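You operate a simulated robot arm through the tools that you are given. There is no shell and no other tool. Be economical: measure what you need, move in short steps, check, and stop when the job is done.

The job below is to be done with a simulated robot arm. You get a single attempt, and the scene is never put back.

JOB
Wax the stiff zip of the denim pouch and run it shut.
Fine: clamp the pouch first, rub the wax block along the teeth and put it back, free the clamp last.
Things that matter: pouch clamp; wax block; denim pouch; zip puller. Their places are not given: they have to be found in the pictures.

Only the result counts: the job must be done as asked and must still hold three seconds after the hand-in. Knocking over, shifting, dropping, spilling or breaking anything else fails it.

ROBOT AND FRAMES
A 7-joint arm with a two-finger parallel gripper, fixed in place. Base frame: the origin is at the foot of the arm, x ahead of it, y to its left, z up. Units: mm, rad, N and s.
With the tool pointing down near the work surface it reaches from about 300 to 700 mm from the base axis. Its first joint turns from -1.152 to 1.152 rad. Payload 1.57 kg.
Tool frame: the origin (TCP) lies between the finger pads and is the grasp point; the fingertips stand 30 mm ahead of it; z points along the fingers, y is the line along which they close. Largest opening 110 mm; finger width 24, thickness 12; the body of the gripper, 48 by 112 mm, starts 78 mm behind the TCP.
Orientation is that of the tool frame in the base frame, as a unit quaternion [x, y, z, w]. With the fingers straight down and closing along the base's y, the tool's x points along the base's -x, its y along +y and its z along -z.

CONTROLS
- The arm moves only by the tool move_arm. Its argument "steps" is one flat list of numbers, 6 for each row, row after row: the shift along the base's x, y, z in units of 50 mm (1.0 is 50 mm), then the turn, a rotation vector about the base's x, y, z in units of 5 degrees (1.0 is 5 degrees). In form: [x, y, z, wx, wy, wz, x, y, z, wx, wy, wz, ...]. A call has 1 to 10 rows; each row shifts and turns the commanded pose from where the row before left it. "hand" is the finger opening in mm, from 0 to 110, set as the call begins (left out, the last holds). A call with a number of a shift or a turn outside -1 to 1 is refused whole. Rows are played at 5 a second. More than 50 mm and 0.15 rad between two rows, or a gripper value outside its range, and nothing of the call is played. Where a pose cannot be reached the arm comes as near as it can. A force on the tool above 90 N (or 10 N above the force at the start of the call, whichever is more), or a blocked arm, ends the call early, and 0.2 s more pass. The fingers move at their own pace (about 108 mm/s each) and stop on an object; they squeeze with about 43 N. The grip force told is the motor's: it shows also when the fingers shut on nothing. Time passes only in rows, and 0.2 s behind the last, so rows that do not move let the fingers close. It gives the time, the measured TCP pose, the force on the tool (base axes), the opening and the grip force at its end, in the units of the frame above (readings bear some noise).
- Cameras (640 x 400 px; columns grow to the right, rows downward): "scene" is fixed at [158.4, -396.5, 1390.1]; the picture's right is [0.79, -0.61, 0.00], its down [-0.42, -0.55, -0.72] and it looks along [0.44, 0.57, -0.70] (base axes); focal length 351 px, centre (320, 200). "wrist" rides on the gripper at [-36, 0, -80] in the tool frame; the picture's right is [0.00, -1.00, 0.00], its down [0.97, 0.00, -0.24] and it looks along [0.24, 0.00, 0.97] (tool axes); focal length 218 px, centre (320, 200).
- grab_frame(camera): a new picture of that camera. No time passes.
- probe_pixels(camera, pixels): for up to 12 pixels [column, row] of the newest picture of that camera ("zoom" is the newest enlarged one), the place [x, y, z] in the base frame of the surface seen there, good to about 2 mm. No time passes.
- close_up(camera, box): a new picture of the part [left, top, right, bottom] of that camera's present view, enlarged. No time passes.
- sign_off(): hands the job in; it is judged then, once.

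Keep the steps short. Do not move on a guess: measure, check each grasp and each placing, and mend mistakes. In all there are 80 turns and 38 pictures (those below and enlarged ones count). Leave the gripper open and the arm clear of the work at the hand-in unless told otherwise, and finish with a single line.

The tools are called after "Call:" by a JSON object that holds its "name" and its "arguments". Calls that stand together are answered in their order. move_arm: Moves the arm, as the interface text tells. Its arguments: {"type":"object","properties":{"steps":{"type":"array"},"hand":{"type":"number"}},"required":["steps"]} The other tools are called the same way: grab_frame (camera) takes a picture; probe_pixels (camera, pixels) gives the place of the surface under pixels of a picture; close_up (camera, box) takes an enlarged picture of a part of a camera's view; sign_off () hands the job in.

At the start:

```text
clock: 0.0
ee_pos: [304.1, -163.6, 1064.3]
orientation: [0.0, 1.0, 0.0, -0.001]
contact_force: [-0.1, 0.0, -0.4]
gripper_width: 109.9
grip_force: 0.1
```

scene: 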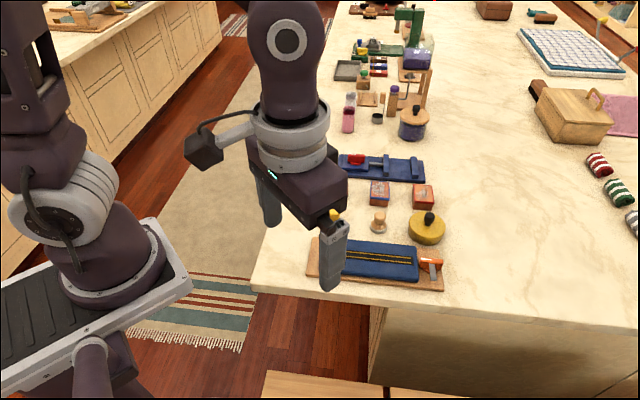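
wrist: 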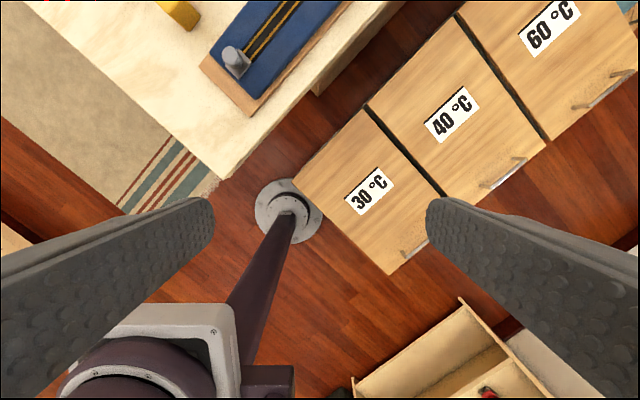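

I see the pouch (blue, near scene pixel 380,260) with an orange clamp at (430,263). The arm hides part of it, so I'll enlarge both views.

Call:
{"name": "close_up", "arguments": {"camera": "scene", "box": [290, 140, 470, 300]}}

Call:
{"name": "close_up", "arguments": {"camera": "wrist", "box": [140, 0, 420, 175]}}

```text
2.50 times, centred on (380, 220) of scene
```

zoom: 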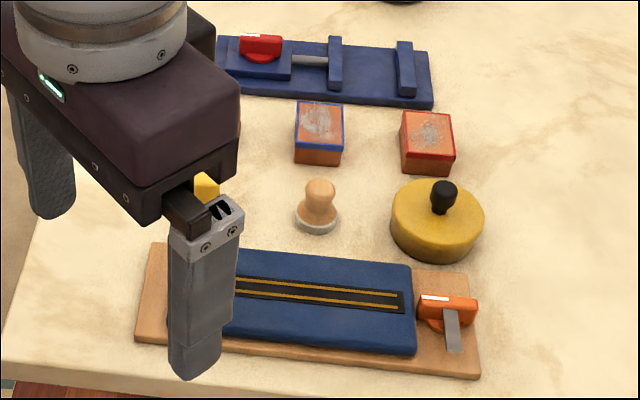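

```text
2.29 times, centred on (280, 88) of wrist
```

zoom: 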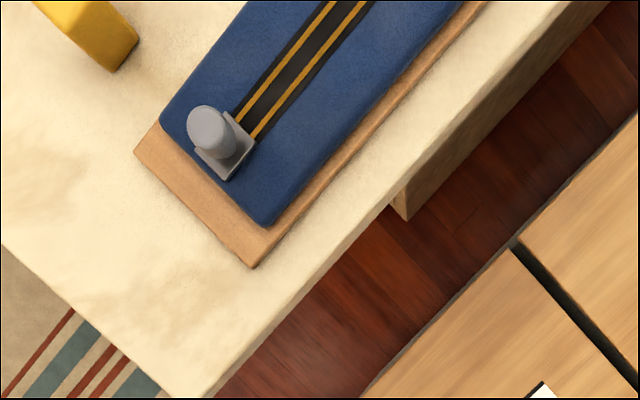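

The puller is a grey knob at the pouch's left end and the wax is the yellow block behind the finger. I'll move the arm to +y, staying high, to clear the view.

Call:
{"name": "move_arm", "arguments": {"steps": [0, 1, 0, 0, 0, 0, 0, 1, 0, 0, 0, 0, 0, 1, 0, 0, 0, 0, 0, 1, 0, 0, 0, 0, 0, 1, 0, 0, 0, 0]}}

Call:
{"name": "close_up", "arguments": {"camera": "scene", "box": [290, 180, 460, 300]}}

```text
clock: 1.2
ee_pos: [304.6, 88.1, 1064.8]
orientation: [0.0, 1.0, -0.001, 0.0]
contact_force: [-0.1, -0.4, -0.8]
gripper_width: 110.0
grip_force: 0.0
```

```text
3.33 times, centred on (375, 240) of scene
```

zoom: 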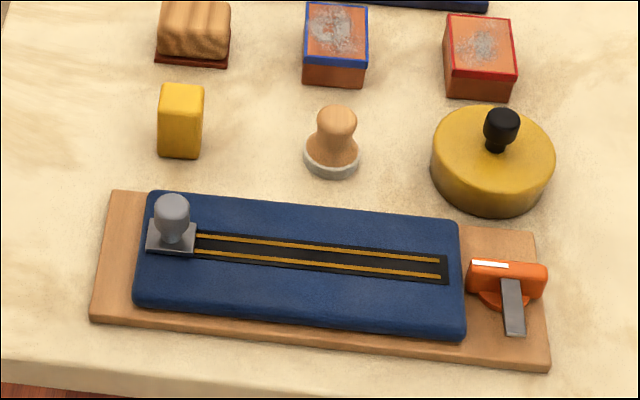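

Clear view now. I'll measure the puller, teeth ends, clamp, wax block and pouch corners.

Call:
{"name": "probe_pixels", "arguments": {"camera": "zoom", "pixels": [[173, 205], [155, 245], [192, 248], [200, 243], [440, 268], [182, 95], [180, 135], [160, 150], [202, 152], [150, 200], [460, 335], [105, 300]]}}

Call:
{"name": "probe_pixels", "arguments": {"camera": "zoom", "pixels": [[475, 264], [510, 266], [543, 268], [475, 282], [540, 290], [490, 298], [512, 285], [515, 330], [535, 345], [500, 250], [203, 88], [160, 90]]}}

Call:
{"name": "close_up", "arguments": {"camera": "scene", "box": [405, 240, 445, 290]}}

```text
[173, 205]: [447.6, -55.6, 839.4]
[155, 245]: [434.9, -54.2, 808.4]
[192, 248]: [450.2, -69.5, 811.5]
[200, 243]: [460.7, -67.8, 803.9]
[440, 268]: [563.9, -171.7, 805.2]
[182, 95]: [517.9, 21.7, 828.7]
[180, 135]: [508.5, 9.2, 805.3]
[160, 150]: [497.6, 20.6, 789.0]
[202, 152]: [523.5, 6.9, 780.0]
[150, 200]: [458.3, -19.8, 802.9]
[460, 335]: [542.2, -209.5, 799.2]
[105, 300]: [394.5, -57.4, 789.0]
```

```text
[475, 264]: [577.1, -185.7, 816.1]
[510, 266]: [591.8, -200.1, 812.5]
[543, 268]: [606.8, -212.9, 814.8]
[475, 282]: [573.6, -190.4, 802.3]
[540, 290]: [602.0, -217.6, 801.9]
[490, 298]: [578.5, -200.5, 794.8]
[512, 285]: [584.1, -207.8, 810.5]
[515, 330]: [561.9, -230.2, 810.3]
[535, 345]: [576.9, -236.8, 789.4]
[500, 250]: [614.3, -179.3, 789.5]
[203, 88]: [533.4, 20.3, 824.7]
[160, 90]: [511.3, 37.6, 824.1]
```

```text
8.00 times, centred on (425, 265) of scene
```

zoom: 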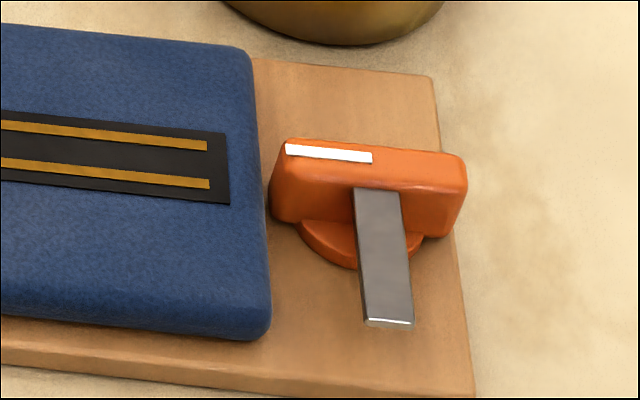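

The clamp is a turning knob centred near (592,-199). Its grey bar points toward (-1,-1), while the pouch lies toward (-1,+1), so it needs about -90° of yaw. I'll move above it with 45° yaw, so the fingers close along the zip direction, and look from above.

Call:
{"name": "move_arm", "arguments": {"steps": [0.64, -0.638, -0.25, 0, 0, 1, 0.64, -0.638, -0.25, 0, 0, 1, 0.64, -0.638, -0.25, 0, 0, 1, 0.64, -0.638, -0.25, 0, 0, 1, 0.64, -0.638, -0.25, 0, 0, 1, 0.64, -0.638, -0.25, 0, 0, 1, 0.64, -0.638, -0.25, 0, 0, 1, 0.64, -0.638, -0.25, 0, 0, 1, 0.64, -0.638, -0.25, 0, 0, 1]}}

Call:
{"name": "grab_frame", "arguments": {"camera": "wrist"}}

```text
clock: 3.2
ee_pos: [591.3, -201.8, 950.1]
orientation: [-0.384, 0.923, 0.0, -0.002]
contact_force: [0.1, 0.0, -0.3]
gripper_width: 110.0
grip_force: 0.0
```

```text
31 pictures are left
```

wrist: 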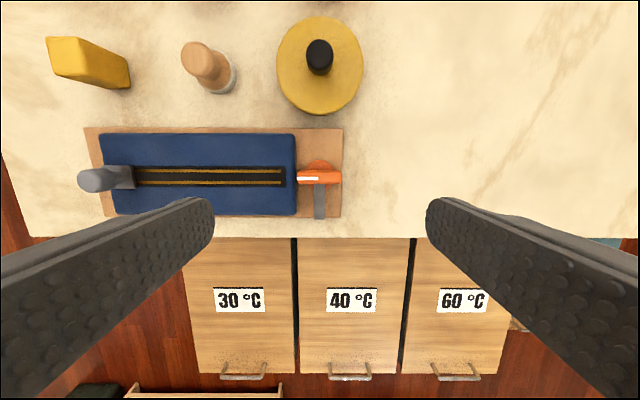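

The view is well aligned with the board. I'll enlarge the clamp and then the puller.

Call:
{"name": "close_up", "arguments": {"camera": "wrist", "box": [272, 140, 368, 230]}}

Call:
{"name": "probe_pixels", "arguments": {"camera": "wrist", "pixels": [[299, 175], [339, 175], [319, 173], [319, 181], [319, 190], [319, 216], [319, 164], [282, 177], [293, 177], [292, 150], [292, 205], [316, 216]]}}

Call:
{"name": "probe_pixels", "arguments": {"camera": "wrist", "pixels": [[90, 182], [110, 178], [130, 178], [130, 190], [132, 168], [140, 177], [104, 140], [112, 208], [60, 60], [100, 65], [120, 75], [110, 88]]}}

```text
4.44 times, centred on (320, 185) of wrist
```

zoom: 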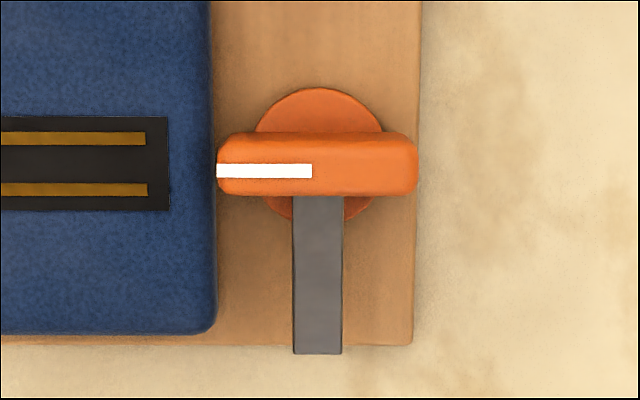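

```text
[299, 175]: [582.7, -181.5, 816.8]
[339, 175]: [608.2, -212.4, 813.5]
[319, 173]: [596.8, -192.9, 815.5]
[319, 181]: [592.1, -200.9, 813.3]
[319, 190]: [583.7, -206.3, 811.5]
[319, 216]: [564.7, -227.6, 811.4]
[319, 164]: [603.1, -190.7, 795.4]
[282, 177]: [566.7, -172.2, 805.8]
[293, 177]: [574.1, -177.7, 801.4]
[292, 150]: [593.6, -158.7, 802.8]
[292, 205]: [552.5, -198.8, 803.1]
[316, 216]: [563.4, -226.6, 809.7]
```

```text
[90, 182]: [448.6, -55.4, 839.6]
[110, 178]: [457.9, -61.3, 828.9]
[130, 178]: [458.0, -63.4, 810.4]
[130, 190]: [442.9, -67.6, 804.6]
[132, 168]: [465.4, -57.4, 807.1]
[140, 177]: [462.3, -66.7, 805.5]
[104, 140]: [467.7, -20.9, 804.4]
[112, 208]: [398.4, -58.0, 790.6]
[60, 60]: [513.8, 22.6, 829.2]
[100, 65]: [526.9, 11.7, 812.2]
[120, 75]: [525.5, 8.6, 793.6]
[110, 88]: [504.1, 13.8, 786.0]
```

The knob axis is at about (595,-197), its top at z 816, and its ends about 42 mm apart. The pouch top is at 804. I'll descend with tips at about z 808 and an opening of 66, then check before closing.

Call:
{"name": "move_arm", "arguments": {"steps": [0.08, 0.1, -0.8, 0, 0, 0, 0, 0, -0.8, 0, 0, 0, 0, 0, -0.6, 0, 0, 0, 0, 0, 0, 0, 0, 0], "hand": 66}}

Call:
{"name": "grab_frame", "arguments": {"camera": "wrist"}}

```text
clock: 4.2
ee_pos: [597.6, -197.5, 842.2]
orientation: [-0.383, 0.924, 0.0, 0.0]
contact_force: [0.4, -0.7, 0.9]
gripper_width: 66.2
grip_force: 0.1
```

```text
29 pictures are left
```

wrist: 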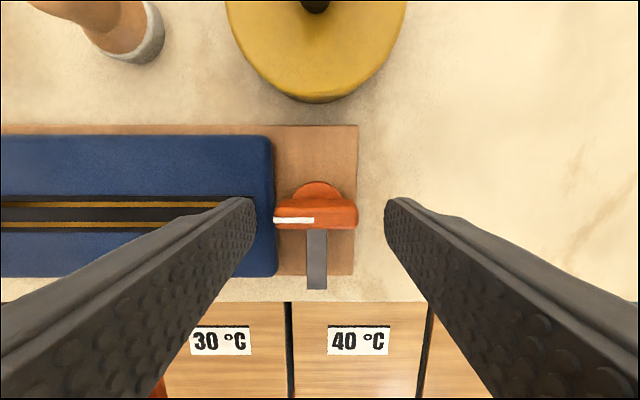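

Knob spans columns 273–358 and the fingers sit around it, about 2 mm to the right of centre. I'll probe the knob again for exact centring.

Call:
{"name": "probe_pixels", "arguments": {"camera": "wrist", "pixels": [[276, 210], [276, 222], [356, 208], [356, 222], [316, 203], [316, 212], [316, 224], [317, 285], [317, 185]]}}

```text
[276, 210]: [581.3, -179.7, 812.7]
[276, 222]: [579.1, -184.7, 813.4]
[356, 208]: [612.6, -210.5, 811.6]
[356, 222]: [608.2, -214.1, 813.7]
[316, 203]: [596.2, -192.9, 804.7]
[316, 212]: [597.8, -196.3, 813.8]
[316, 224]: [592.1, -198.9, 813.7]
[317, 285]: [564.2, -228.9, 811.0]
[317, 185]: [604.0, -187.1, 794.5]
```

Knob centre is (595.2,-197.0). I'll centre on it, lower 5 mm, and close on its ends.

Call:
{"name": "move_arm", "arguments": {"steps": [-0.048, 0.01, -0.1, 0, 0, 0, 0, 0, 0, 0, 0, 0]}}

Call:
{"name": "move_arm", "arguments": {"steps": [0, 0, 0, 0, 0, 0, 0, 0, 0, 0, 0, 0, 0, 0, 0, 0, 0, 0], "hand": 36}}

```text
clock: 4.8
ee_pos: [593.4, -196.3, 839.1]
orientation: [-0.383, 0.924, 0.0, 0.0]
contact_force: [0.0, -0.5, 0.2]
gripper_width: 66.1
grip_force: 0.1
```

```text
clock: 5.6
ee_pos: [595.2, -196.8, 837.2]
orientation: [-0.382, 0.924, 0.0, 0.0]
contact_force: [3.3, -4.0, -6.0]
gripper_width: 45.8
grip_force: 44.6
```

The fingers hold the knob (opening 45.8, grip 44.6 N). I'll turn it -45° and check.

Call:
{"name": "move_arm", "arguments": {"steps": [0, 0, 0, 0, 0, -1, 0, 0, 0, 0, 0, -1, 0, 0, 0, 0, 0, -1, 0, 0, 0, 0, 0, -1, 0, 0, 0, 0, 0, -1, 0, 0, 0, 0, 0, -1, 0, 0, 0, 0, 0, -1, 0, 0, 0, 0, 0, -1, 0, 0, 0, 0, 0, -1]}}

Call:
{"name": "grab_frame", "arguments": {"camera": "wrist"}}

```text
clock: 7.6
ee_pos: [591.8, -194.6, 835.8]
orientation: [0.001, 1.0, 0.001, -0.002]
contact_force: [-0.9, -1.7, -1.2]
gripper_width: 38.1
grip_force: 0.8
```

```text
28 pictures are left
```

wrist: 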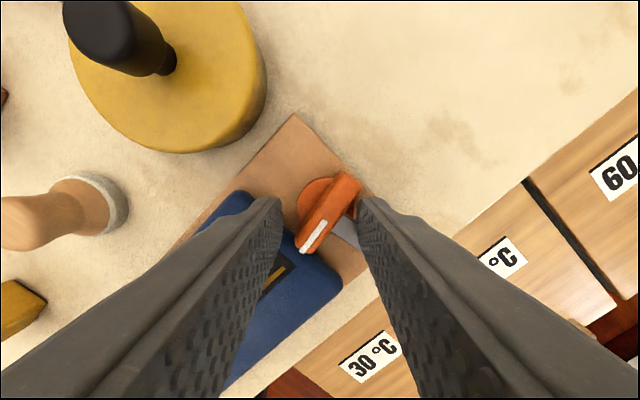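

The grip slipped around the knob's ends (opening 38.1, no force). I'll open, lift and see how far the knob turned.

Call:
{"name": "move_arm", "arguments": {"steps": [0, 0, 0, 0, 0, 0, 0, 0, 0, 0, 0, 0, 0, 0, 0.8, 0, 0, 0, 0, 0, 0.4, 0, 0, 0], "hand": 70}}

Call:
{"name": "close_up", "arguments": {"camera": "wrist", "box": [240, 90, 400, 250]}}

```text
clock: 8.6
ee_pos: [595.4, -194.7, 896.6]
orientation: [0.0, 1.0, -0.001, 0.0]
contact_force: [-0.1, 0.9, 0.4]
gripper_width: 69.8
grip_force: 0.0
```

```text
2.50 times, centred on (320, 170) of wrist
```

zoom: 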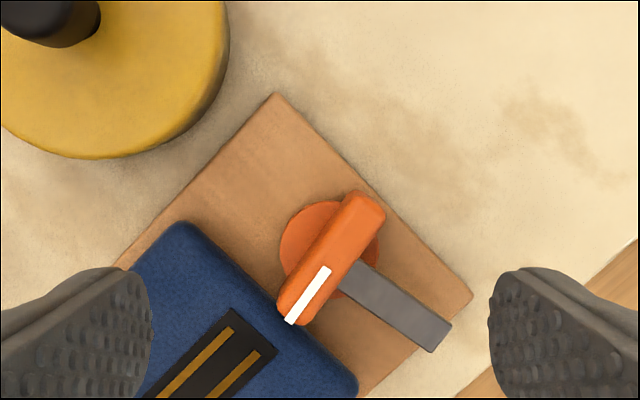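

Call:
{"name": "probe_pixels", "arguments": {"camera": "zoom", "pixels": [[295, 290], [305, 315], [355, 200], [378, 215], [360, 280], [440, 338], [318, 250], [330, 265], [345, 230], [270, 120], [460, 295], [185, 225]]}}

```text
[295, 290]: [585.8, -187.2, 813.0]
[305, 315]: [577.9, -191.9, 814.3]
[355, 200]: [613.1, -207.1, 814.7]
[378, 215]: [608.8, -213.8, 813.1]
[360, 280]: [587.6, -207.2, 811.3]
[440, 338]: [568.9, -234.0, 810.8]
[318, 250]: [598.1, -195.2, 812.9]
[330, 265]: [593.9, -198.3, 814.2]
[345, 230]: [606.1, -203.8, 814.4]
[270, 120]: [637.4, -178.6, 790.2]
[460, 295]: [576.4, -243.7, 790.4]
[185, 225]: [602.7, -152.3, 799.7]
```

The knob now lies at about -36° and the bar at about 235°, so the end squeeze only nudged it. I'll re-grip across its thickness on the outer half, beside the grey bar. I'll yaw -36°, shift to (612,-210), and stop with the tips just above the knob to check.

Call:
{"name": "move_arm", "arguments": {"steps": [0.17, -0.15, 0, 0, 0, -0.9, 0.17, -0.15, 0, 0, 0, -0.9, 0, 0, -0.2, 0, 0, -0.9, 0, 0, -0.2, 0, 0, -0.9, 0, 0, -0.2, 0, 0, -0.9, 0, 0, -0.2, 0, 0, -0.9, 0, 0, 0, 0, 0, -0.9, 0, 0, 0, 0, 0, -0.9, 0, 0, 0, 0, 0, 0], "hand": 44}}

Call:
{"name": "grab_frame", "arguments": {"camera": "wrist"}}

```text
clock: 10.6
ee_pos: [611.0, -210.3, 856.9]
orientation: [0.309, 0.951, 0.0, 0.001]
contact_force: [1.1, -0.4, 0.4]
gripper_width: 44.0
grip_force: 0.0
```

```text
26 pictures are left
```

wrist: 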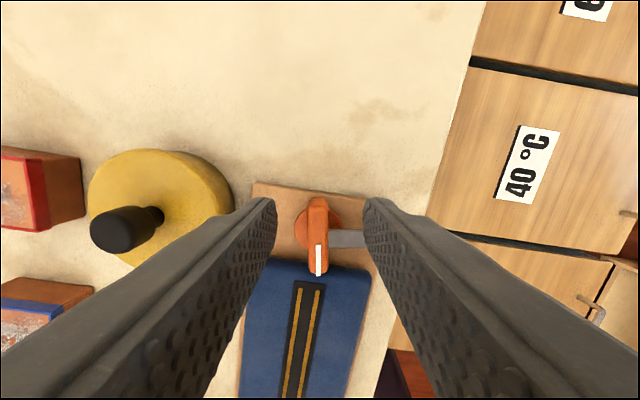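

The knob is aligned (columns 308–329) and the bar spans rows 229–248. The finger span would reach about row 231, so I'll shift 2 mm outward, lower 21 mm, and then close.

Call:
{"name": "move_arm", "arguments": {"steps": [0.035, -0.026, -0.2, 0, 0, 0, 0, 0, -0.22, 0, 0, 0, 0, 0, 0, 0, 0, 0]}}

Call:
{"name": "move_arm", "arguments": {"steps": [0, 0, 0, 0, 0, 0, 0, 0, 0, 0, 0, 0, 0, 0, 0, 0, 0, 0], "hand": 0}}

```text
clock: 11.4
ee_pos: [612.4, -212.4, 835.8]
orientation: [0.309, 0.951, 0.001, 0.0]
contact_force: [0.0, -0.2, -0.2]
gripper_width: 43.9
grip_force: 0.2
```

```text
clock: 12.2
ee_pos: [614.2, -211.2, 836.4]
orientation: [0.309, 0.951, 0.001, -0.001]
contact_force: [4.1, 3.9, -3.2]
gripper_width: 12.9
grip_force: 29.8
```

The knob is held firmly (12.9 mm, 30 N). I'll turn it about its axis by -30° along the arc and check.

Call:
{"name": "move_arm", "arguments": {"steps": [-0.024, -0.0286, 0, 0, 0, -1, -0.0262, -0.0264, 0, 0, 0, -1, -0.0286, -0.0242, 0, 0, 0, -1, -0.0306, -0.0214, 0, 0, 0, -1, -0.0324, -0.0186, 0, 0, 0, -1, -0.0338, -0.016, 0, 0, 0, -1]}}

Call:
{"name": "grab_frame", "arguments": {"camera": "wrist"}}

```text
clock: 13.6
ee_pos: [606.7, -215.2, 836.4]
orientation: [0.544, 0.839, 0.004, 0.002]
contact_force: [34.5, 27.5, -3.3]
gripper_width: 17.4
grip_force: 32.0
```

```text
25 pictures are left
```

wrist: 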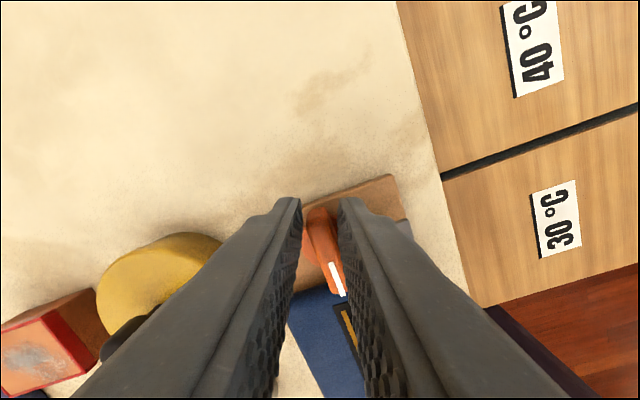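

The force rose to 44 N and the knob lags the hand. I'll measure its present angle.

Call:
{"name": "close_up", "arguments": {"camera": "wrist", "box": [280, 160, 440, 310]}}

Call:
{"name": "close_up", "arguments": {"camera": "scene", "box": [390, 225, 470, 295]}}

```text
2.67 times, centred on (360, 235) of wrist
```

zoom: 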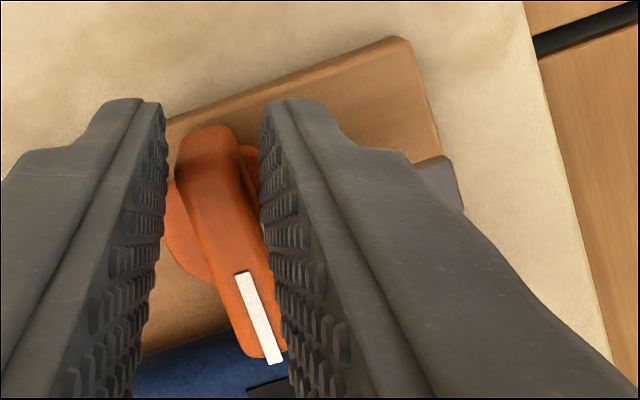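

```text
5.71 times, centred on (430, 260) of scene
```

zoom: 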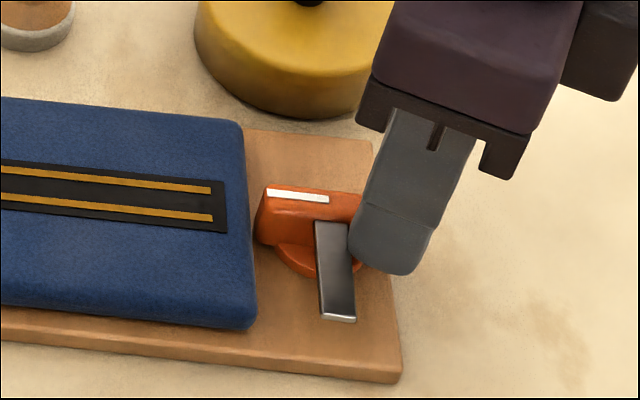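

The knob is back at its starting angle and presses on a stop. It turned easily the other way, so its travel must be counter-clockwise. I'll turn back along the arc and 10° beyond, then check the force.

Call:
{"name": "move_arm", "arguments": {"steps": [0.0338, 0.016, 0, 0, 0, 1, 0.0324, 0.0186, 0, 0, 0, 1, 0.0306, 0.0214, 0, 0, 0, 1, 0.0286, 0.0242, 0, 0, 0, 1, 0.0262, 0.0264, 0, 0, 0, 1, 0.024, 0.0286, 0, 0, 0, 1, 0.0214, 0.0306, 0, 0, 0, 1, 0.0186, 0.0324, 0, 0, 0, 1]}}

Call:
{"name": "grab_frame", "arguments": {"camera": "wrist"}}

```text
clock: 15.4
ee_pos: [616.1, -210.3, 836.6]
orientation: [0.225, 0.974, -0.001, 0.001]
contact_force: [23.0, 4.9, 4.2]
gripper_width: 13.4
grip_force: 30.3
```

```text
22 pictures are left
```

wrist: 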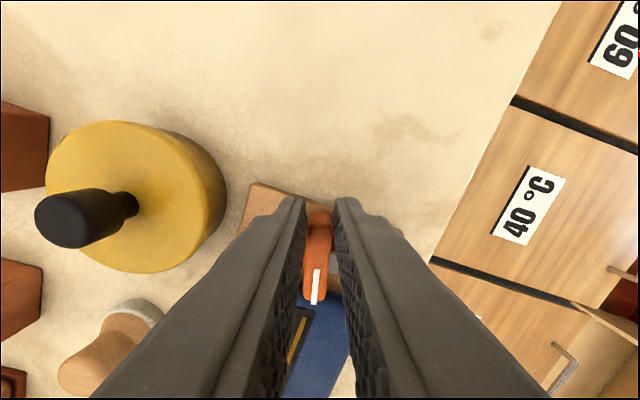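

The knob follows the fingers counter-clockwise. I'll go on turning.

Call:
{"name": "move_arm", "arguments": {"steps": [0.0158, 0.034, 0, 0, 0, 1, 0.0126, 0.035, 0, 0, 0, 1, 0.0096, 0.036, 0, 0, 0, 1, 0.0064, 0.0368, 0, 0, 0, 1, 0.0032, 0.0372, 0, 0, 0, 1, 0, 0.0374, 0, 0, 0, 1]}}

Call:
{"name": "close_up", "arguments": {"camera": "scene", "box": [390, 225, 470, 295]}}

```text
clock: 16.8
ee_pos: [618.0, -197.4, 837.0]
orientation: [-0.036, 0.999, 0.001, 0.0]
contact_force: [22.0, 24.4, 12.3]
gripper_width: 13.3
grip_force: 30.6
```

```text
5.71 times, centred on (430, 260) of scene
```

zoom: 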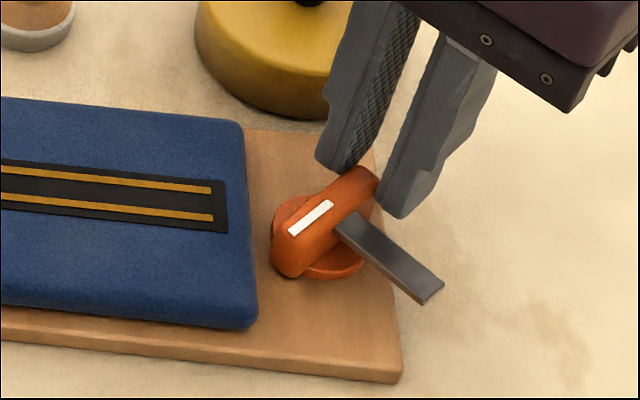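

It turns well: knob at about +4°, roughly 50° from the stop. I'll go on to about +44°.

Call:
{"name": "move_arm", "arguments": {"steps": [-0.0034, 0.0372, 0, 0, 0, 1, -0.0066, 0.0368, 0, 0, 0, 1, -0.0096, 0.036, 0, 0, 0, 1, -0.0128, 0.035, 0, 0, 0, 1, -0.016, 0.0338, 0, 0, 0, 1, -0.0186, 0.0324, 0, 0, 0, 1, -0.0214, 0.0306, 0, 0, 0, 1, -0.0242, 0.0286, 0, 0, 0, 1]}}

Call:
{"name": "close_up", "arguments": {"camera": "scene", "box": [390, 225, 470, 295]}}

```text
clock: 18.6
ee_pos: [610.7, -183.0, 836.1]
orientation: [-0.375, 0.927, 0.002, -0.001]
contact_force: [-2.0, 32.2, 12.4]
gripper_width: 13.0
grip_force: 30.1
```

```text
5.71 times, centred on (430, 260) of scene
```

zoom: 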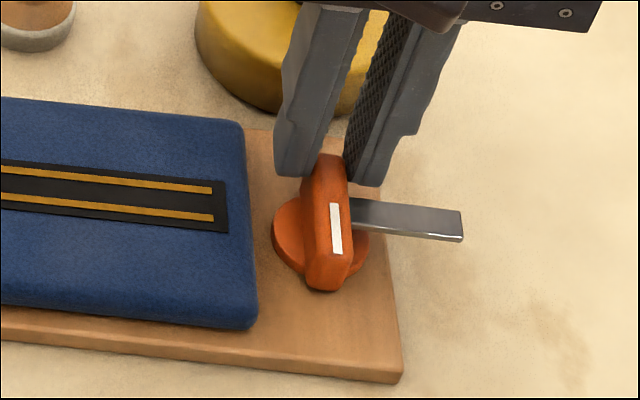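

About 90° turned and no stop yet: the bar points away from the pouch. I'll go 20° further to see whether there's an end stop.

Call:
{"name": "move_arm", "arguments": {"steps": [-0.0264, 0.0262, 0, 0, 0, 1, -0.0286, 0.024, 0, 0, 0, 1, -0.0306, 0.0214, 0, 0, 0, 1, -0.0324, 0.0186, 0, 0, 0, 1]}}

Call:
{"name": "close_up", "arguments": {"camera": "scene", "box": [390, 225, 470, 295]}}

```text
clock: 19.6
ee_pos: [606.2, -181.2, 835.8]
orientation: [-0.53, 0.848, -0.002, 0.0]
contact_force: [16.5, 1.8, -20.1]
gripper_width: 17.6
grip_force: 32.2
```

```text
5.71 times, centred on (430, 260) of scene
```

zoom: 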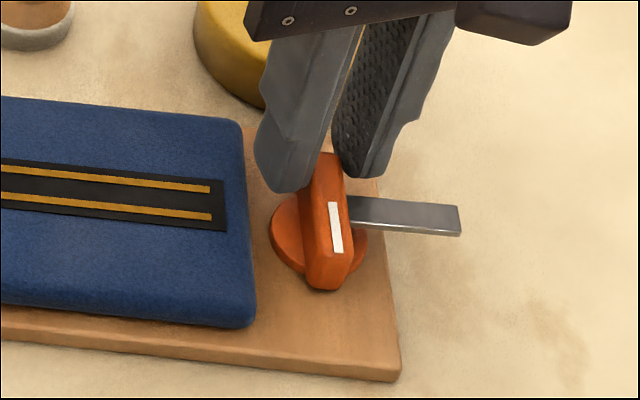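

The knob stopped at +90° from its start, which is the end of its travel, so it is clamped. I'll relieve the twist by 15°, then open and lift.

Call:
{"name": "move_arm", "arguments": {"steps": [0.0324, -0.0186, 0, 0, 0, -1, 0.0306, -0.0214, 0, 0, 0, -1, 0.0286, -0.024, 0, 0, 0, -1]}}

Call:
{"name": "move_arm", "arguments": {"steps": [0, 0, 0, 0, 0, 0, 0, 0, 0, 0, 0, 0, 0, 0, 0.4, 0, 0, 0, 0, 0, 1, 0, 0, 0, 0, 0, 1, 0, 0, 0], "hand": 34}}

Call:
{"name": "grab_frame", "arguments": {"camera": "wrist"}}

```text
clock: 20.4
ee_pos: [607.2, -183.1, 837.2]
orientation: [-0.413, 0.911, 0.002, -0.002]
contact_force: [-11.9, 13.5, 4.2]
gripper_width: 13.8
grip_force: 29.5
```

```text
clock: 21.6
ee_pos: [609.4, -183.3, 957.4]
orientation: [-0.414, 0.91, 0.0, 0.0]
contact_force: [0.2, 0.6, 0.1]
gripper_width: 33.9
grip_force: 0.1
```

```text
18 pictures are left
```

wrist: 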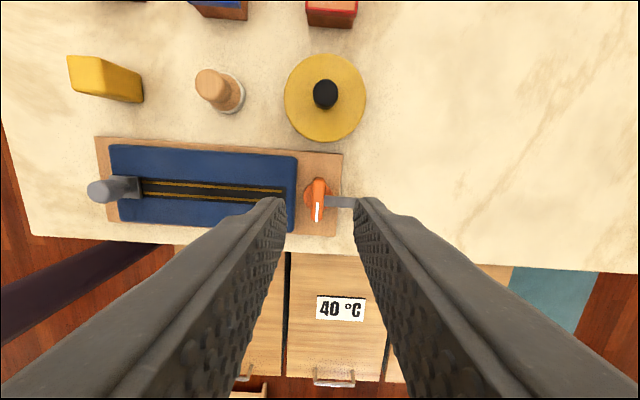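

Released cleanly; the knob stands across the board. I'll verify the knob and board positions and measure the wax block.

Call:
{"name": "probe_pixels", "arguments": {"camera": "wrist", "pixels": [[317, 182], [317, 218], [335, 201], [353, 202], [295, 180], [340, 157], [98, 142], [280, 192]]}}

Call:
{"name": "probe_pixels", "arguments": {"camera": "wrist", "pixels": [[70, 60], [103, 62], [72, 88], [104, 94], [138, 76], [140, 98], [120, 80], [92, 192], [128, 180], [138, 180], [138, 196], [145, 188]]}}

Call:
{"name": "close_up", "arguments": {"camera": "wrist", "box": [50, 40, 180, 220]}}

```text
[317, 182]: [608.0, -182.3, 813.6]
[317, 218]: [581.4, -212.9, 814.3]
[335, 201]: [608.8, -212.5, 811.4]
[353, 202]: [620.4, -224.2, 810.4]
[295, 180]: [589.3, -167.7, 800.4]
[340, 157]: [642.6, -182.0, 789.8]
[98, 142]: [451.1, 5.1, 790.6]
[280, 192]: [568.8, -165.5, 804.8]
```

```text
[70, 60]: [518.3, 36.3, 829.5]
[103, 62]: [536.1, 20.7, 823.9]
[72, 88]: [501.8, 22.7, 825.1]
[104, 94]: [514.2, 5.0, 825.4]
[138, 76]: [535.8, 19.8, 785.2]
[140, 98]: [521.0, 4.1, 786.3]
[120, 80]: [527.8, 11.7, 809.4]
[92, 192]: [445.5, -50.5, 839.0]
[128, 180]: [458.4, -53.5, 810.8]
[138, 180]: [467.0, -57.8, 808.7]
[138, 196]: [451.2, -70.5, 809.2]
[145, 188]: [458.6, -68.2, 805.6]
```

```text
2.22 times, centred on (115, 130) of wrist
```

zoom: 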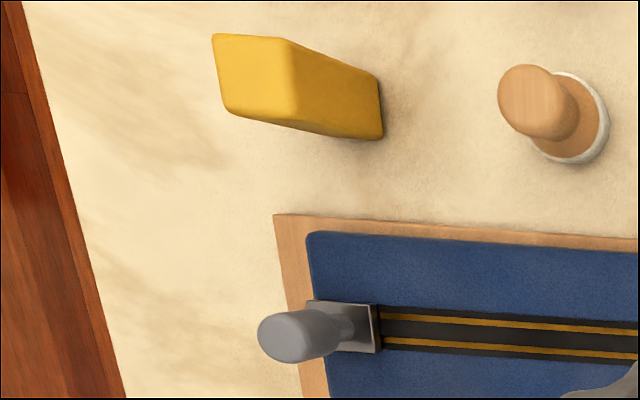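

Knob is clamped across and the board looks unmoved. The wax block is about 24×24×50, centred near (519,21), and aligned with the board. I'll go above it at yaw -45° so the fingers close across the zip direction.

Call:
{"name": "move_arm", "arguments": {"steps": [-0.095, 0.215, 0, 0, 0, -0.99, -0.095, 0.215, 0, 0, 0, -0.99, -0.095, 0.215, 0, 0, 0, -0.99, -0.095, 0.215, 0, 0, 0, -0.99, -0.095, 0.215, 0, 0, 0, -0.99, -0.095, 0.215, 0, 0, 0, -0.99, -0.095, 0.215, 0, 0, 0, -0.99, -0.095, 0.215, 0, 0, 0, -0.99, -0.095, 0.215, 0, 0, 0, -0.99, -0.095, 0.215, 0, 0, 0, -0.99], "hand": 56}}

Call:
{"name": "move_arm", "arguments": {"steps": [-0.0945, 0.2145, -0.1, 0, 0, -0.99, -0.0945, 0.2145, -0.1, 0, 0, -0.99, -0.0945, 0.2145, -0.1, 0, 0, -0.99, -0.0945, 0.2145, -0.1, 0, 0, -0.99, -0.0945, 0.2145, -0.1, 0, 0, -0.99, -0.0945, 0.2145, -0.1, 0, 0, -0.99, -0.0945, 0.2145, -0.1, 0, 0, -0.99, -0.0945, 0.2145, -0.1, 0, 0, -0.99, -0.0945, 0.2145, -0.1, 0, 0, -0.99]}}

Call:
{"name": "grab_frame", "arguments": {"camera": "wrist"}}

```text
clock: 23.8
ee_pos: [562.1, -75.6, 954.9]
orientation: [0.005, 1.0, 0.0, 0.0]
contact_force: [0.4, -0.2, 0.2]
gripper_width: 56.0
grip_force: 0.0
```

```text
clock: 25.8
ee_pos: [519.4, 19.8, 910.2]
orientation: [0.383, 0.924, -0.001, 0.0]
contact_force: [1.2, 0.8, 0.3]
gripper_width: 55.8
grip_force: 0.0
```

```text
16 pictures are left
```

wrist: 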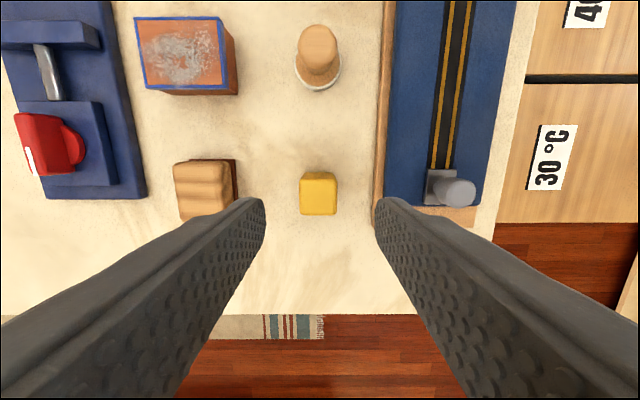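

The block is centred between the fingers (columns 300–337, about row 195), with clear room both sides. I'll descend 92 mm, then close.

Call:
{"name": "move_arm", "arguments": {"steps": [-0.01, 0.02, -0.9, 0, 0, 0, 0, 0, -0.8, 0, 0, 0, 0, 0, -0.14, 0, 0, 0, 0, 0, 0, 0, 0, 0]}}

Call:
{"name": "move_arm", "arguments": {"steps": [0, 0, 0, 0, 0, 0, 0, 0, 0, 0, 0, 0, 0, 0, 0, 0, 0, 0], "hand": 0}}

```text
clock: 26.8
ee_pos: [519.5, 21.6, 820.4]
orientation: [0.383, 0.924, 0.0, 0.0]
contact_force: [0.2, 0.3, -1.2]
gripper_width: 56.1
grip_force: 0.1
```

```text
clock: 27.6
ee_pos: [517.9, 21.0, 820.1]
orientation: [0.382, 0.924, 0.0, 0.0]
contact_force: [-0.4, -0.2, 0.2]
gripper_width: 28.7
grip_force: 38.5
```

The wax is held (28.7 mm, 38.5 N). I'll lift it 55 mm and move it above the teeth near (480,-85).

Call:
{"name": "move_arm", "arguments": {"steps": [0, 0, 0.55, 0, 0, 0, 0, 0, 0.55, 0, 0, 0, -0.26, -0.7, 0, 0, 0, 0, -0.26, -0.7, 0, 0, 0, 0, -0.25, -0.72, 0, 0, 0, 0, 0, 0, -0.3, 0, 0, 0, 0, 0, 0, 0, 0, 0]}}

Call:
{"name": "grab_frame", "arguments": {"camera": "wrist"}}

```text
clock: 29.2
ee_pos: [479.6, -83.0, 860.4]
orientation: [0.383, 0.924, 0.0, 0.0]
contact_force: [-0.4, -1.2, -1.2]
gripper_width: 29.1
grip_force: 38.9
```

```text
15 pictures are left
```

wrist: 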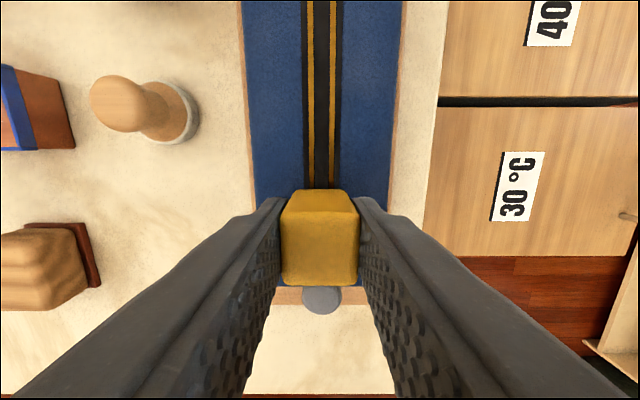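

Block sits centred over the zip (column 320). Lowering gently toward contact.

Call:
{"name": "move_arm", "arguments": {"steps": [0, 0, -0.1, 0, 0, 0, 0, 0, -0.1, 0, 0, 0, 0, 0, -0.08, 0, 0, 0]}}

Call:
{"name": "move_arm", "arguments": {"steps": [0, 0, -0.03, 0, 0, 0, 0, 0, 0, 0, 0, 0]}}

```text
clock: 30.0
ee_pos: [481.6, -84.1, 845.3]
orientation: [0.383, 0.924, 0.0, -0.001]
contact_force: [0.1, -0.5, -0.5]
gripper_width: 29.0
grip_force: 38.8
```

```text
clock: 30.6
ee_pos: [480.3, -84.7, 844.9]
orientation: [0.382, 0.924, 0.0, 0.0]
contact_force: [1.0, -1.0, -0.1]
gripper_width: 29.0
grip_force: 38.5
```

No contact yet; 1 mm at a time.

Call:
{"name": "move_arm", "arguments": {"steps": [0, 0, -0.02, 0, 0, 0, 0, 0, 0, 0, 0, 0]}}

Call:
{"name": "move_arm", "arguments": {"steps": [0, 0, -0.02, 0, 0, 0, 0, 0, 0, 0, 0, 0]}}

```text
clock: 31.2
ee_pos: [479.9, -83.9, 842.5]
orientation: [0.383, 0.924, 0.0, -0.001]
contact_force: [-0.9, 2.1, 13.2]
gripper_width: 29.0
grip_force: 38.6
```

```text
clock: 31.8
ee_pos: [481.1, -84.9, 841.3]
orientation: [0.383, 0.924, 0.001, 0.001]
contact_force: [-1.2, 1.1, 34.4]
gripper_width: 29.0
grip_force: 39.0
```

Contact at 34 N; I'll ease up 0.8 mm, slide back toward the puller by 9 mm in x and y, then rub forward.

Call:
{"name": "move_arm", "arguments": {"steps": [0, 0, -0.0, 0, 0, 0, -0.09, 0.09, 0.016, 0, 0, 0, -0.09, 0.09, 0, 0, 0, 0, 0, 0, 0, 0, 0, 0]}}

Call:
{"name": "move_arm", "arguments": {"steps": [0.18, -0.18, 0, 0, 0, 0, 0.18, -0.18, 0, 0, 0, 0, 0.18, -0.18, 0, 0, 0, 0, 0.18, -0.18, 0, 0, 0, 0, 0.18, -0.18, 0, 0, 0, 0]}}

```text
clock: 32.8
ee_pos: [471.3, -76.0, 841.5]
orientation: [0.382, 0.924, -0.001, -0.001]
contact_force: [3.2, -2.9, 13.1]
gripper_width: 28.7
grip_force: 39.2
```

```text
clock: 34.0
ee_pos: [518.2, -120.4, 843.4]
orientation: [0.384, 0.924, 0.0, 0.0]
contact_force: [-1.7, 2.8, 4.3]
gripper_width: 28.9
grip_force: 38.7
```

Contact is lightening (4 N). I'll press 0.6 mm more and finish the stroke to the zip's end, then come back.

Call:
{"name": "move_arm", "arguments": {"steps": [0.17, -0.17, -0.012, 0, 0, 0, 0.17, -0.17, 0, 0, 0, 0, 0.17, -0.17, 0, 0, 0, 0, 0.17, -0.17, 0, 0, 0, 0, 0.17, -0.17, 0, 0, 0, 0, 0, 0, 0, 0, 0, 0]}}

Call:
{"name": "move_arm", "arguments": {"steps": [-0.2, 0.2, 0, 0, 0, 0, -0.2, 0.2, 0, 0, 0, 0, -0.2, 0.2, 0, 0, 0, 0, -0.2, 0.2, 0, 0, 0, 0, -0.2, 0.2, 0, 0, 0, 0, -0.2, 0.2, 0, 0, 0, 0, -0.2, 0.2, 0, 0, 0, 0, -0.2, 0.2, 0, 0, 0, 0, -0.15, 0.15, 0, 0, 0, 0, 0, 0, 0, 0, 0, 0]}}

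```text
clock: 35.4
ee_pos: [559.4, -162.5, 843.0]
orientation: [0.382, 0.924, 0.0, 0.0]
contact_force: [-3.2, 3.7, 9.6]
gripper_width: 28.9
grip_force: 39.2
```

```text
clock: 37.6
ee_pos: [471.7, -75.6, 842.4]
orientation: [0.382, 0.924, 0.0, 0.001]
contact_force: [6.3, -8.2, 26.6]
gripper_width: 28.9
grip_force: 38.7
```

Both strokes stayed in contact. I'll lift and look at the teeth.

Call:
{"name": "move_arm", "arguments": {"steps": [0.1, -0.1, 0.4, 0, 0, 0, 0.2, 0.3, 0.4, 0, 0, 0, 0.3, 0.6, 0, 0, 0, 0, 0.3, 0.6, 0, 0, 0, 0]}}

Call:
{"name": "close_up", "arguments": {"camera": "scene", "box": [300, 180, 460, 300]}}

```text
clock: 38.6
ee_pos: [515.4, -5.1, 881.1]
orientation: [0.384, 0.923, -0.001, 0.0]
contact_force: [1.0, -0.1, -1.4]
gripper_width: 29.0
grip_force: 38.8
```

```text
3.33 times, centred on (380, 240) of scene
```

zoom: 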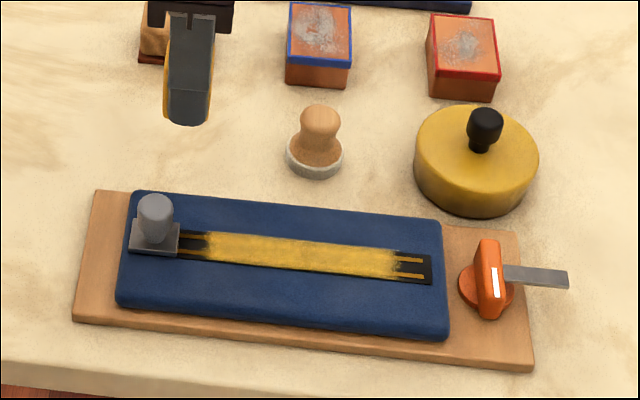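

Wax covers most of the teeth, but the last stretch near the clamp end is bare, and a little near the puller. I'll go back the way I came and rub those ends too.

Call:
{"name": "move_arm", "arguments": {"steps": [-0.3, -0.6, 0, 0, 0, 0, -0.3, -0.6, 0, 0, 0, 0, -0.15, -0.35, -0.3, 0, 0, 0, 0, 0, -0.3, 0, 0, 0, 0, 0, 0, 0, 0, 0]}}

```text
clock: 39.8
ee_pos: [477.7, -83.3, 850.0]
orientation: [0.384, 0.923, 0.0, 0.0]
contact_force: [0.3, 0.4, -0.2]
gripper_width: 29.2
grip_force: 39.0
```

Call:
{"name": "move_arm", "arguments": {"steps": [0, 0, -0.08, 0, 0, 0, 0, 0, -0.065, 0, 0, 0, 0, 0, 0, 0, 0, 0]}}

Call:
{"name": "move_arm", "arguments": {"steps": [-0.05, 0.05, 0, 0, 0, 0, -0.05, 0.05, 0, 0, 0, 0, -0.04, 0.04, 0, 0, 0, 0, -0.03, 0.03, 0, 0, 0, 0, 0, 0, 0, 0, 0, 0]}}

```text
clock: 40.6
ee_pos: [479.0, -83.0, 843.9]
orientation: [0.383, 0.924, 0.0, 0.0]
contact_force: [0.2, 0.5, -0.6]
gripper_width: 28.9
grip_force: 38.6
```

```text
clock: 41.8
ee_pos: [470.9, -73.5, 844.1]
orientation: [0.383, 0.924, 0.0, 0.001]
contact_force: [-0.1, 0.3, 0.0]
gripper_width: 28.9
grip_force: 38.5
```

Not touching yet; lower 1.6 mm.

Call:
{"name": "move_arm", "arguments": {"steps": [0.02, -0.02, -0.032, 0, 0, 0, -0.04, 0.04, 0, 0, 0, 0, 0, 0, 0, 0, 0, 0]}}

```text
clock: 42.6
ee_pos: [470.4, -73.2, 841.9]
orientation: [0.382, 0.924, 0.0, 0.001]
contact_force: [0.0, -0.1, -0.5]
gripper_width: 28.8
grip_force: 39.0
```

Call:
{"name": "move_arm", "arguments": {"steps": [0.02, -0.02, -0.02, 0, 0, 0, -0.04, 0.04, 0, 0, 0, 0, 0, 0, 0, 0, 0, 0]}}

```text
clock: 43.4
ee_pos: [469.1, -73.1, 841.9]
orientation: [0.383, 0.924, 0.001, 0.002]
contact_force: [4.5, -6.1, 21.0]
gripper_width: 29.0
grip_force: 38.5
```

Contact at 21 N. Now a full forward stroke reaching further toward the clamp end.

Call:
{"name": "move_arm", "arguments": {"steps": [0.2, -0.2, 0, 0, 0, 0, 0.2, -0.2, 0, 0, 0, 0, 0.2, -0.2, 0, 0, 0, 0, 0.2, -0.2, 0, 0, 0, 0, 0.2, -0.2, -0.006, 0, 0, 0, 0.2, -0.2, 0, 0, 0, 0, 0.2, -0.2, 0, 0, 0, 0, 0.2, -0.2, 0, 0, 0, 0, 0.2, -0.2, 0, 0, 0, 0]}}

Call:
{"name": "move_arm", "arguments": {"steps": [0.1, -0.1, 0, 0, 0, 0, 0.1, -0.1, 0, 0, 0, 0, 0.04, -0.04, 0, 0, 0, 0, 0, 0, 0, 0, 0, 0]}}

```text
clock: 45.4
ee_pos: [558.6, -161.2, 840.7]
orientation: [0.383, 0.924, 0.0, 0.0]
contact_force: [-8.1, 7.4, 32.3]
gripper_width: 29.2
grip_force: 38.8
```

```text
clock: 46.4
ee_pos: [572.5, -174.9, 840.9]
orientation: [0.382, 0.924, 0.0, -0.001]
contact_force: [-1.3, 0.7, 3.6]
gripper_width: 29.1
grip_force: 38.7
```

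I'll lift off and carry the block back along the same path to above its home spot.

Call:
{"name": "move_arm", "arguments": {"steps": [-0.1, 0.1, 0.3, 0, 0, 0, 0, 0, 0.5, 0, 0, 0, -0.6, 0.6, 0, 0, 0, 0, -0.6, 0.6, 0, 0, 0, 0, -0.5, 0.5, 0, 0, 0, 0, 0.26, 0.7, 0, 0, 0, 0, 0.26, 0.7, 0, 0, 0, 0, 0.202, 0.724, 0, 0, 0, 0, 0, 0, 0, 0, 0, 0]}}

Call:
{"name": "close_up", "arguments": {"camera": "scene", "box": [300, 180, 460, 300]}}

```text
clock: 48.4
ee_pos: [519.3, 20.9, 884.0]
orientation: [0.383, 0.924, 0.0, 0.0]
contact_force: [0.0, 1.3, 0.1]
gripper_width: 28.9
grip_force: 38.3
```

```text
3.33 times, centred on (380, 240) of scene
```

zoom: 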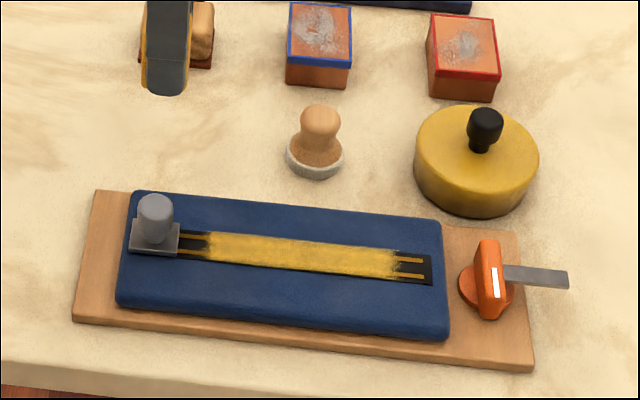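

The waxed zone is the same as before, so its full extent is coated. Now I'll lower the block home.

Call:
{"name": "move_arm", "arguments": {"steps": [0, 0, -0.6, 0, 0, 0, 0, 0, -0.6, 0, 0, 0, 0, 0, 0, 0, 0, 0]}}

Call:
{"name": "move_arm", "arguments": {"steps": [0, 0, -0.04, 0, 0, 0, 0, 0, -0.03, 0, 0, 0, 0, 0, 0, 0, 0, 0]}}

```text
clock: 49.2
ee_pos: [517.4, 22.3, 823.4]
orientation: [0.383, 0.924, 0.0, 0.0]
contact_force: [0.5, 0.6, -0.4]
gripper_width: 29.0
grip_force: 38.5
```

```text
clock: 50.0
ee_pos: [517.5, 21.4, 817.8]
orientation: [0.382, 0.924, 0.0, 0.0]
contact_force: [-1.3, 0.5, -0.9]
gripper_width: 29.0
grip_force: 38.9
```

Call:
{"name": "move_arm", "arguments": {"steps": [0, 0, -0.02, 0, 0, 0, 0, 0, 0, 0, 0, 0]}}

Call:
{"name": "move_arm", "arguments": {"steps": [0, 0, -0.02, 0, 0, 0, 0, 0, 0, 0, 0, 0]}}

```text
clock: 50.6
ee_pos: [517.0, 22.0, 818.3]
orientation: [0.383, 0.924, -0.001, -0.001]
contact_force: [0.5, -0.3, -0.5]
gripper_width: 29.0
grip_force: 38.6
```

```text
clock: 51.2
ee_pos: [518.0, 21.5, 817.1]
orientation: [0.383, 0.924, 0.0, 0.001]
contact_force: [-3.6, 1.1, 18.0]
gripper_width: 28.9
grip_force: 38.9
```

The block rests on the table (18 N up). I'll open and lift straight up.

Call:
{"name": "move_arm", "arguments": {"steps": [0, 0, 0.01, 0, 0, 0, 0, 0, 0, 0, 0, 0, 0, 0, 0, 0, 0, 0, 0, 0, 0.8, 0, 0, 0, 0, 0, 0.9, 0, 0, 0], "hand": 56}}

Call:
{"name": "grab_frame", "arguments": {"camera": "wrist"}}

```text
clock: 52.4
ee_pos: [516.4, 21.0, 902.9]
orientation: [0.383, 0.924, 0.0, -0.001]
contact_force: [1.1, -0.8, -0.1]
gripper_width: 56.0
grip_force: 0.1
```

```text
12 pictures are left
```

wrist: 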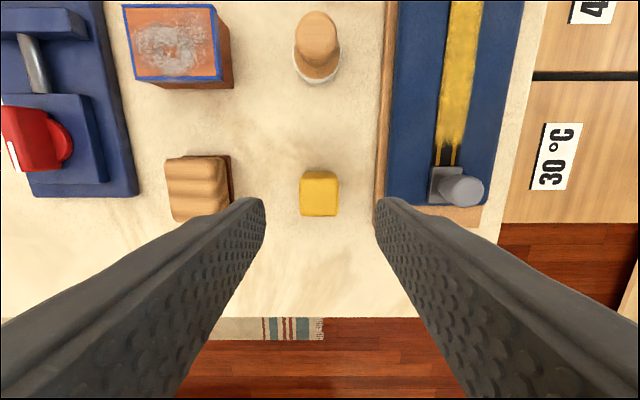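

The wax block stands where it was. Now I'll go above the puller (about 449,-54) with yaw +45° so the fingers straddle it along the zip.

Call:
{"name": "move_arm", "arguments": {"steps": [-0.075, -0.084, 0, 0, 0, 1, -0.075, -0.084, 0, 0, 0, 1, -0.075, -0.084, 0, 0, 0, 1, -0.075, -0.084, 0, 0, 0, 1, -0.075, -0.084, 0, 0, 0, 1, -0.075, -0.084, 0, 0, 0, 1, -0.075, -0.084, 0, 0, 0, 1, -0.075, -0.084, 0, 0, 0, 1, -0.075, -0.084, 0, 0, 0, 1], "hand": 44}}

Call:
{"name": "move_arm", "arguments": {"steps": [-0.075, -0.084, 0, 0, 0, 1, -0.075, -0.084, 0, 0, 0, 1, -0.075, -0.084, 0, 0, 0, 1, -0.075, -0.084, 0, 0, 0, 1, -0.075, -0.084, 0, 0, 0, 1, -0.075, -0.084, 0, 0, 0, 1, -0.075, -0.084, 0, 0, 0, 1, -0.075, -0.084, 0, 0, 0, 1, -0.075, -0.084, 0, 0, 0, 1]}}

Call:
{"name": "grab_frame", "arguments": {"camera": "wrist"}}

```text
clock: 54.4
ee_pos: [481.7, -15.3, 901.4]
orientation: [-0.001, 1.0, -0.001, 0.0]
contact_force: [-0.3, 0.4, 0.6]
gripper_width: 44.2
grip_force: 0.0
```

```text
clock: 56.4
ee_pos: [449.2, -54.2, 901.4]
orientation: [-0.384, 0.923, -0.001, 0.001]
contact_force: [-0.1, 0.3, -0.7]
gripper_width: 44.0
grip_force: 0.0
```

```text
11 pictures are left
```

wrist: 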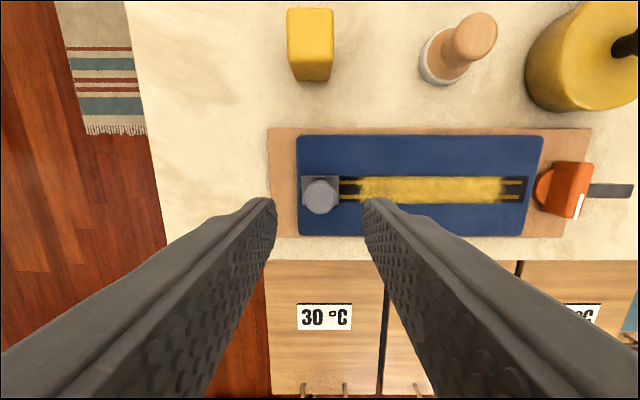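

Call:
{"name": "probe_pixels", "arguments": {"camera": "wrist", "pixels": [[321, 195], [308, 195], [334, 195], [321, 183], [321, 210], [303, 205], [336, 182], [339, 205], [303, 182]]}}

```text
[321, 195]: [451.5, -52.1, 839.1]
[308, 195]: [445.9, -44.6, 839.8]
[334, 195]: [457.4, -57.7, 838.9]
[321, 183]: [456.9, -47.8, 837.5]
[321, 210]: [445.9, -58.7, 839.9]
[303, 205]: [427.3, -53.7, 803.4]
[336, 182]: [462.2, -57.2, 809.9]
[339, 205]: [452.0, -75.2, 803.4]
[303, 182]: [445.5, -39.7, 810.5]
```

Puller knob centre is (451.5,-52), top 840. I'll centre, lower so the tips are at about 814, and close.

Call:
{"name": "move_arm", "arguments": {"steps": [0.045, 0.04, -0.5, 0, 0, 0, 0, 0, -0.65, 0, 0, 0, 0, 0, 0, 0, 0, 0]}}

Call:
{"name": "move_arm", "arguments": {"steps": [0, 0, 0, 0, 0, 0, 0, 0, 0, 0, 0, 0, 0, 0, 0, 0, 0, 0], "hand": 0}}

```text
clock: 57.2
ee_pos: [450.0, -51.9, 844.1]
orientation: [-0.383, 0.924, 0.0, 0.001]
contact_force: [-0.6, 0.4, 0.5]
gripper_width: 44.2
grip_force: 0.1
```

```text
clock: 58.0
ee_pos: [451.4, -51.7, 843.5]
orientation: [-0.383, 0.924, -0.001, 0.0]
contact_force: [0.1, 1.1, -5.7]
gripper_width: 20.4
grip_force: 33.9
```

Puller held (20.4 mm). I'll run it along the zip, slowly at first.

Call:
{"name": "move_arm", "arguments": {"steps": [0.1, -0.1, 0, 0, 0, 0, 0.1, -0.1, 0, 0, 0, 0, 0.1, -0.1, 0, 0, 0, 0, 0.1, -0.1, 0, 0, 0, 0]}}

```text
clock: 59.0
ee_pos: [471.6, -72.5, 844.3]
orientation: [-0.383, 0.924, 0.001, 0.0]
contact_force: [2.0, 3.2, -22.2]
gripper_width: 20.9
grip_force: 33.8
```

It slides freely; lateral force is small. Continuing, easing down 0.5 mm.

Call:
{"name": "move_arm", "arguments": {"steps": [0.15, -0.15, -0.01, 0, 0, 0, 0.15, -0.15, 0, 0, 0, 0, 0.15, -0.15, 0, 0, 0, 0, 0.15, -0.15, 0, 0, 0, 0, 0.15, -0.15, 0, 0, 0, 0, 0.15, -0.15, 0, 0, 0, 0, 0.15, -0.15, 0, 0, 0, 0, 0.15, -0.15, 0, 0, 0, 0]}}

Call:
{"name": "close_up", "arguments": {"camera": "scene", "box": [300, 180, 460, 300]}}

```text
clock: 60.8
ee_pos: [530.5, -132.0, 842.6]
orientation: [-0.383, 0.924, 0.001, 0.0]
contact_force: [-1.9, 1.1, 16.1]
gripper_width: 20.5
grip_force: 34.1
```

```text
3.33 times, centred on (380, 240) of scene
```

zoom: 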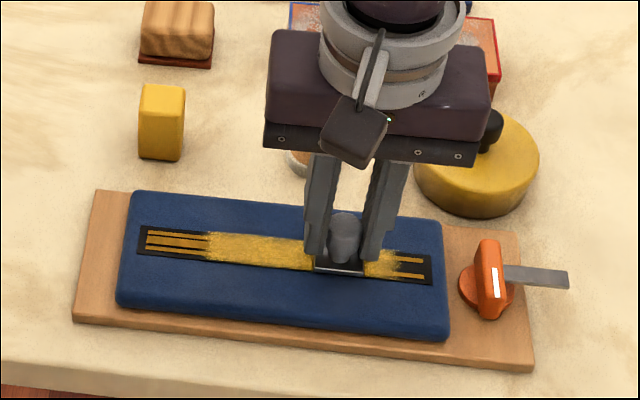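

The puller is following. I'll continue in small rows towards the end stop, watching for resistance.

Call:
{"name": "move_arm", "arguments": {"steps": [0.1, -0.1, 0, 0, 0, 0, 0.1, -0.1, 0, 0, 0, 0, 0.1, -0.1, 0, 0, 0, 0, 0.1, -0.1, 0, 0, 0, 0]}}

Call:
{"name": "move_arm", "arguments": {"steps": [0.05, -0.05, 0, 0, 0, 0, 0.05, -0.05, 0, 0, 0, 0, 0, 0, 0, 0, 0, 0]}}

```text
clock: 61.8
ee_pos: [550.4, -151.3, 844.0]
orientation: [-0.383, 0.924, 0.0, -0.001]
contact_force: [4.3, 2.8, 6.6]
gripper_width: 20.7
grip_force: 33.4
```

```text
clock: 62.6
ee_pos: [554.8, -156.0, 844.1]
orientation: [-0.383, 0.924, 0.0, -0.001]
contact_force: [2.4, 3.5, 8.0]
gripper_width: 20.5
grip_force: 33.2
```

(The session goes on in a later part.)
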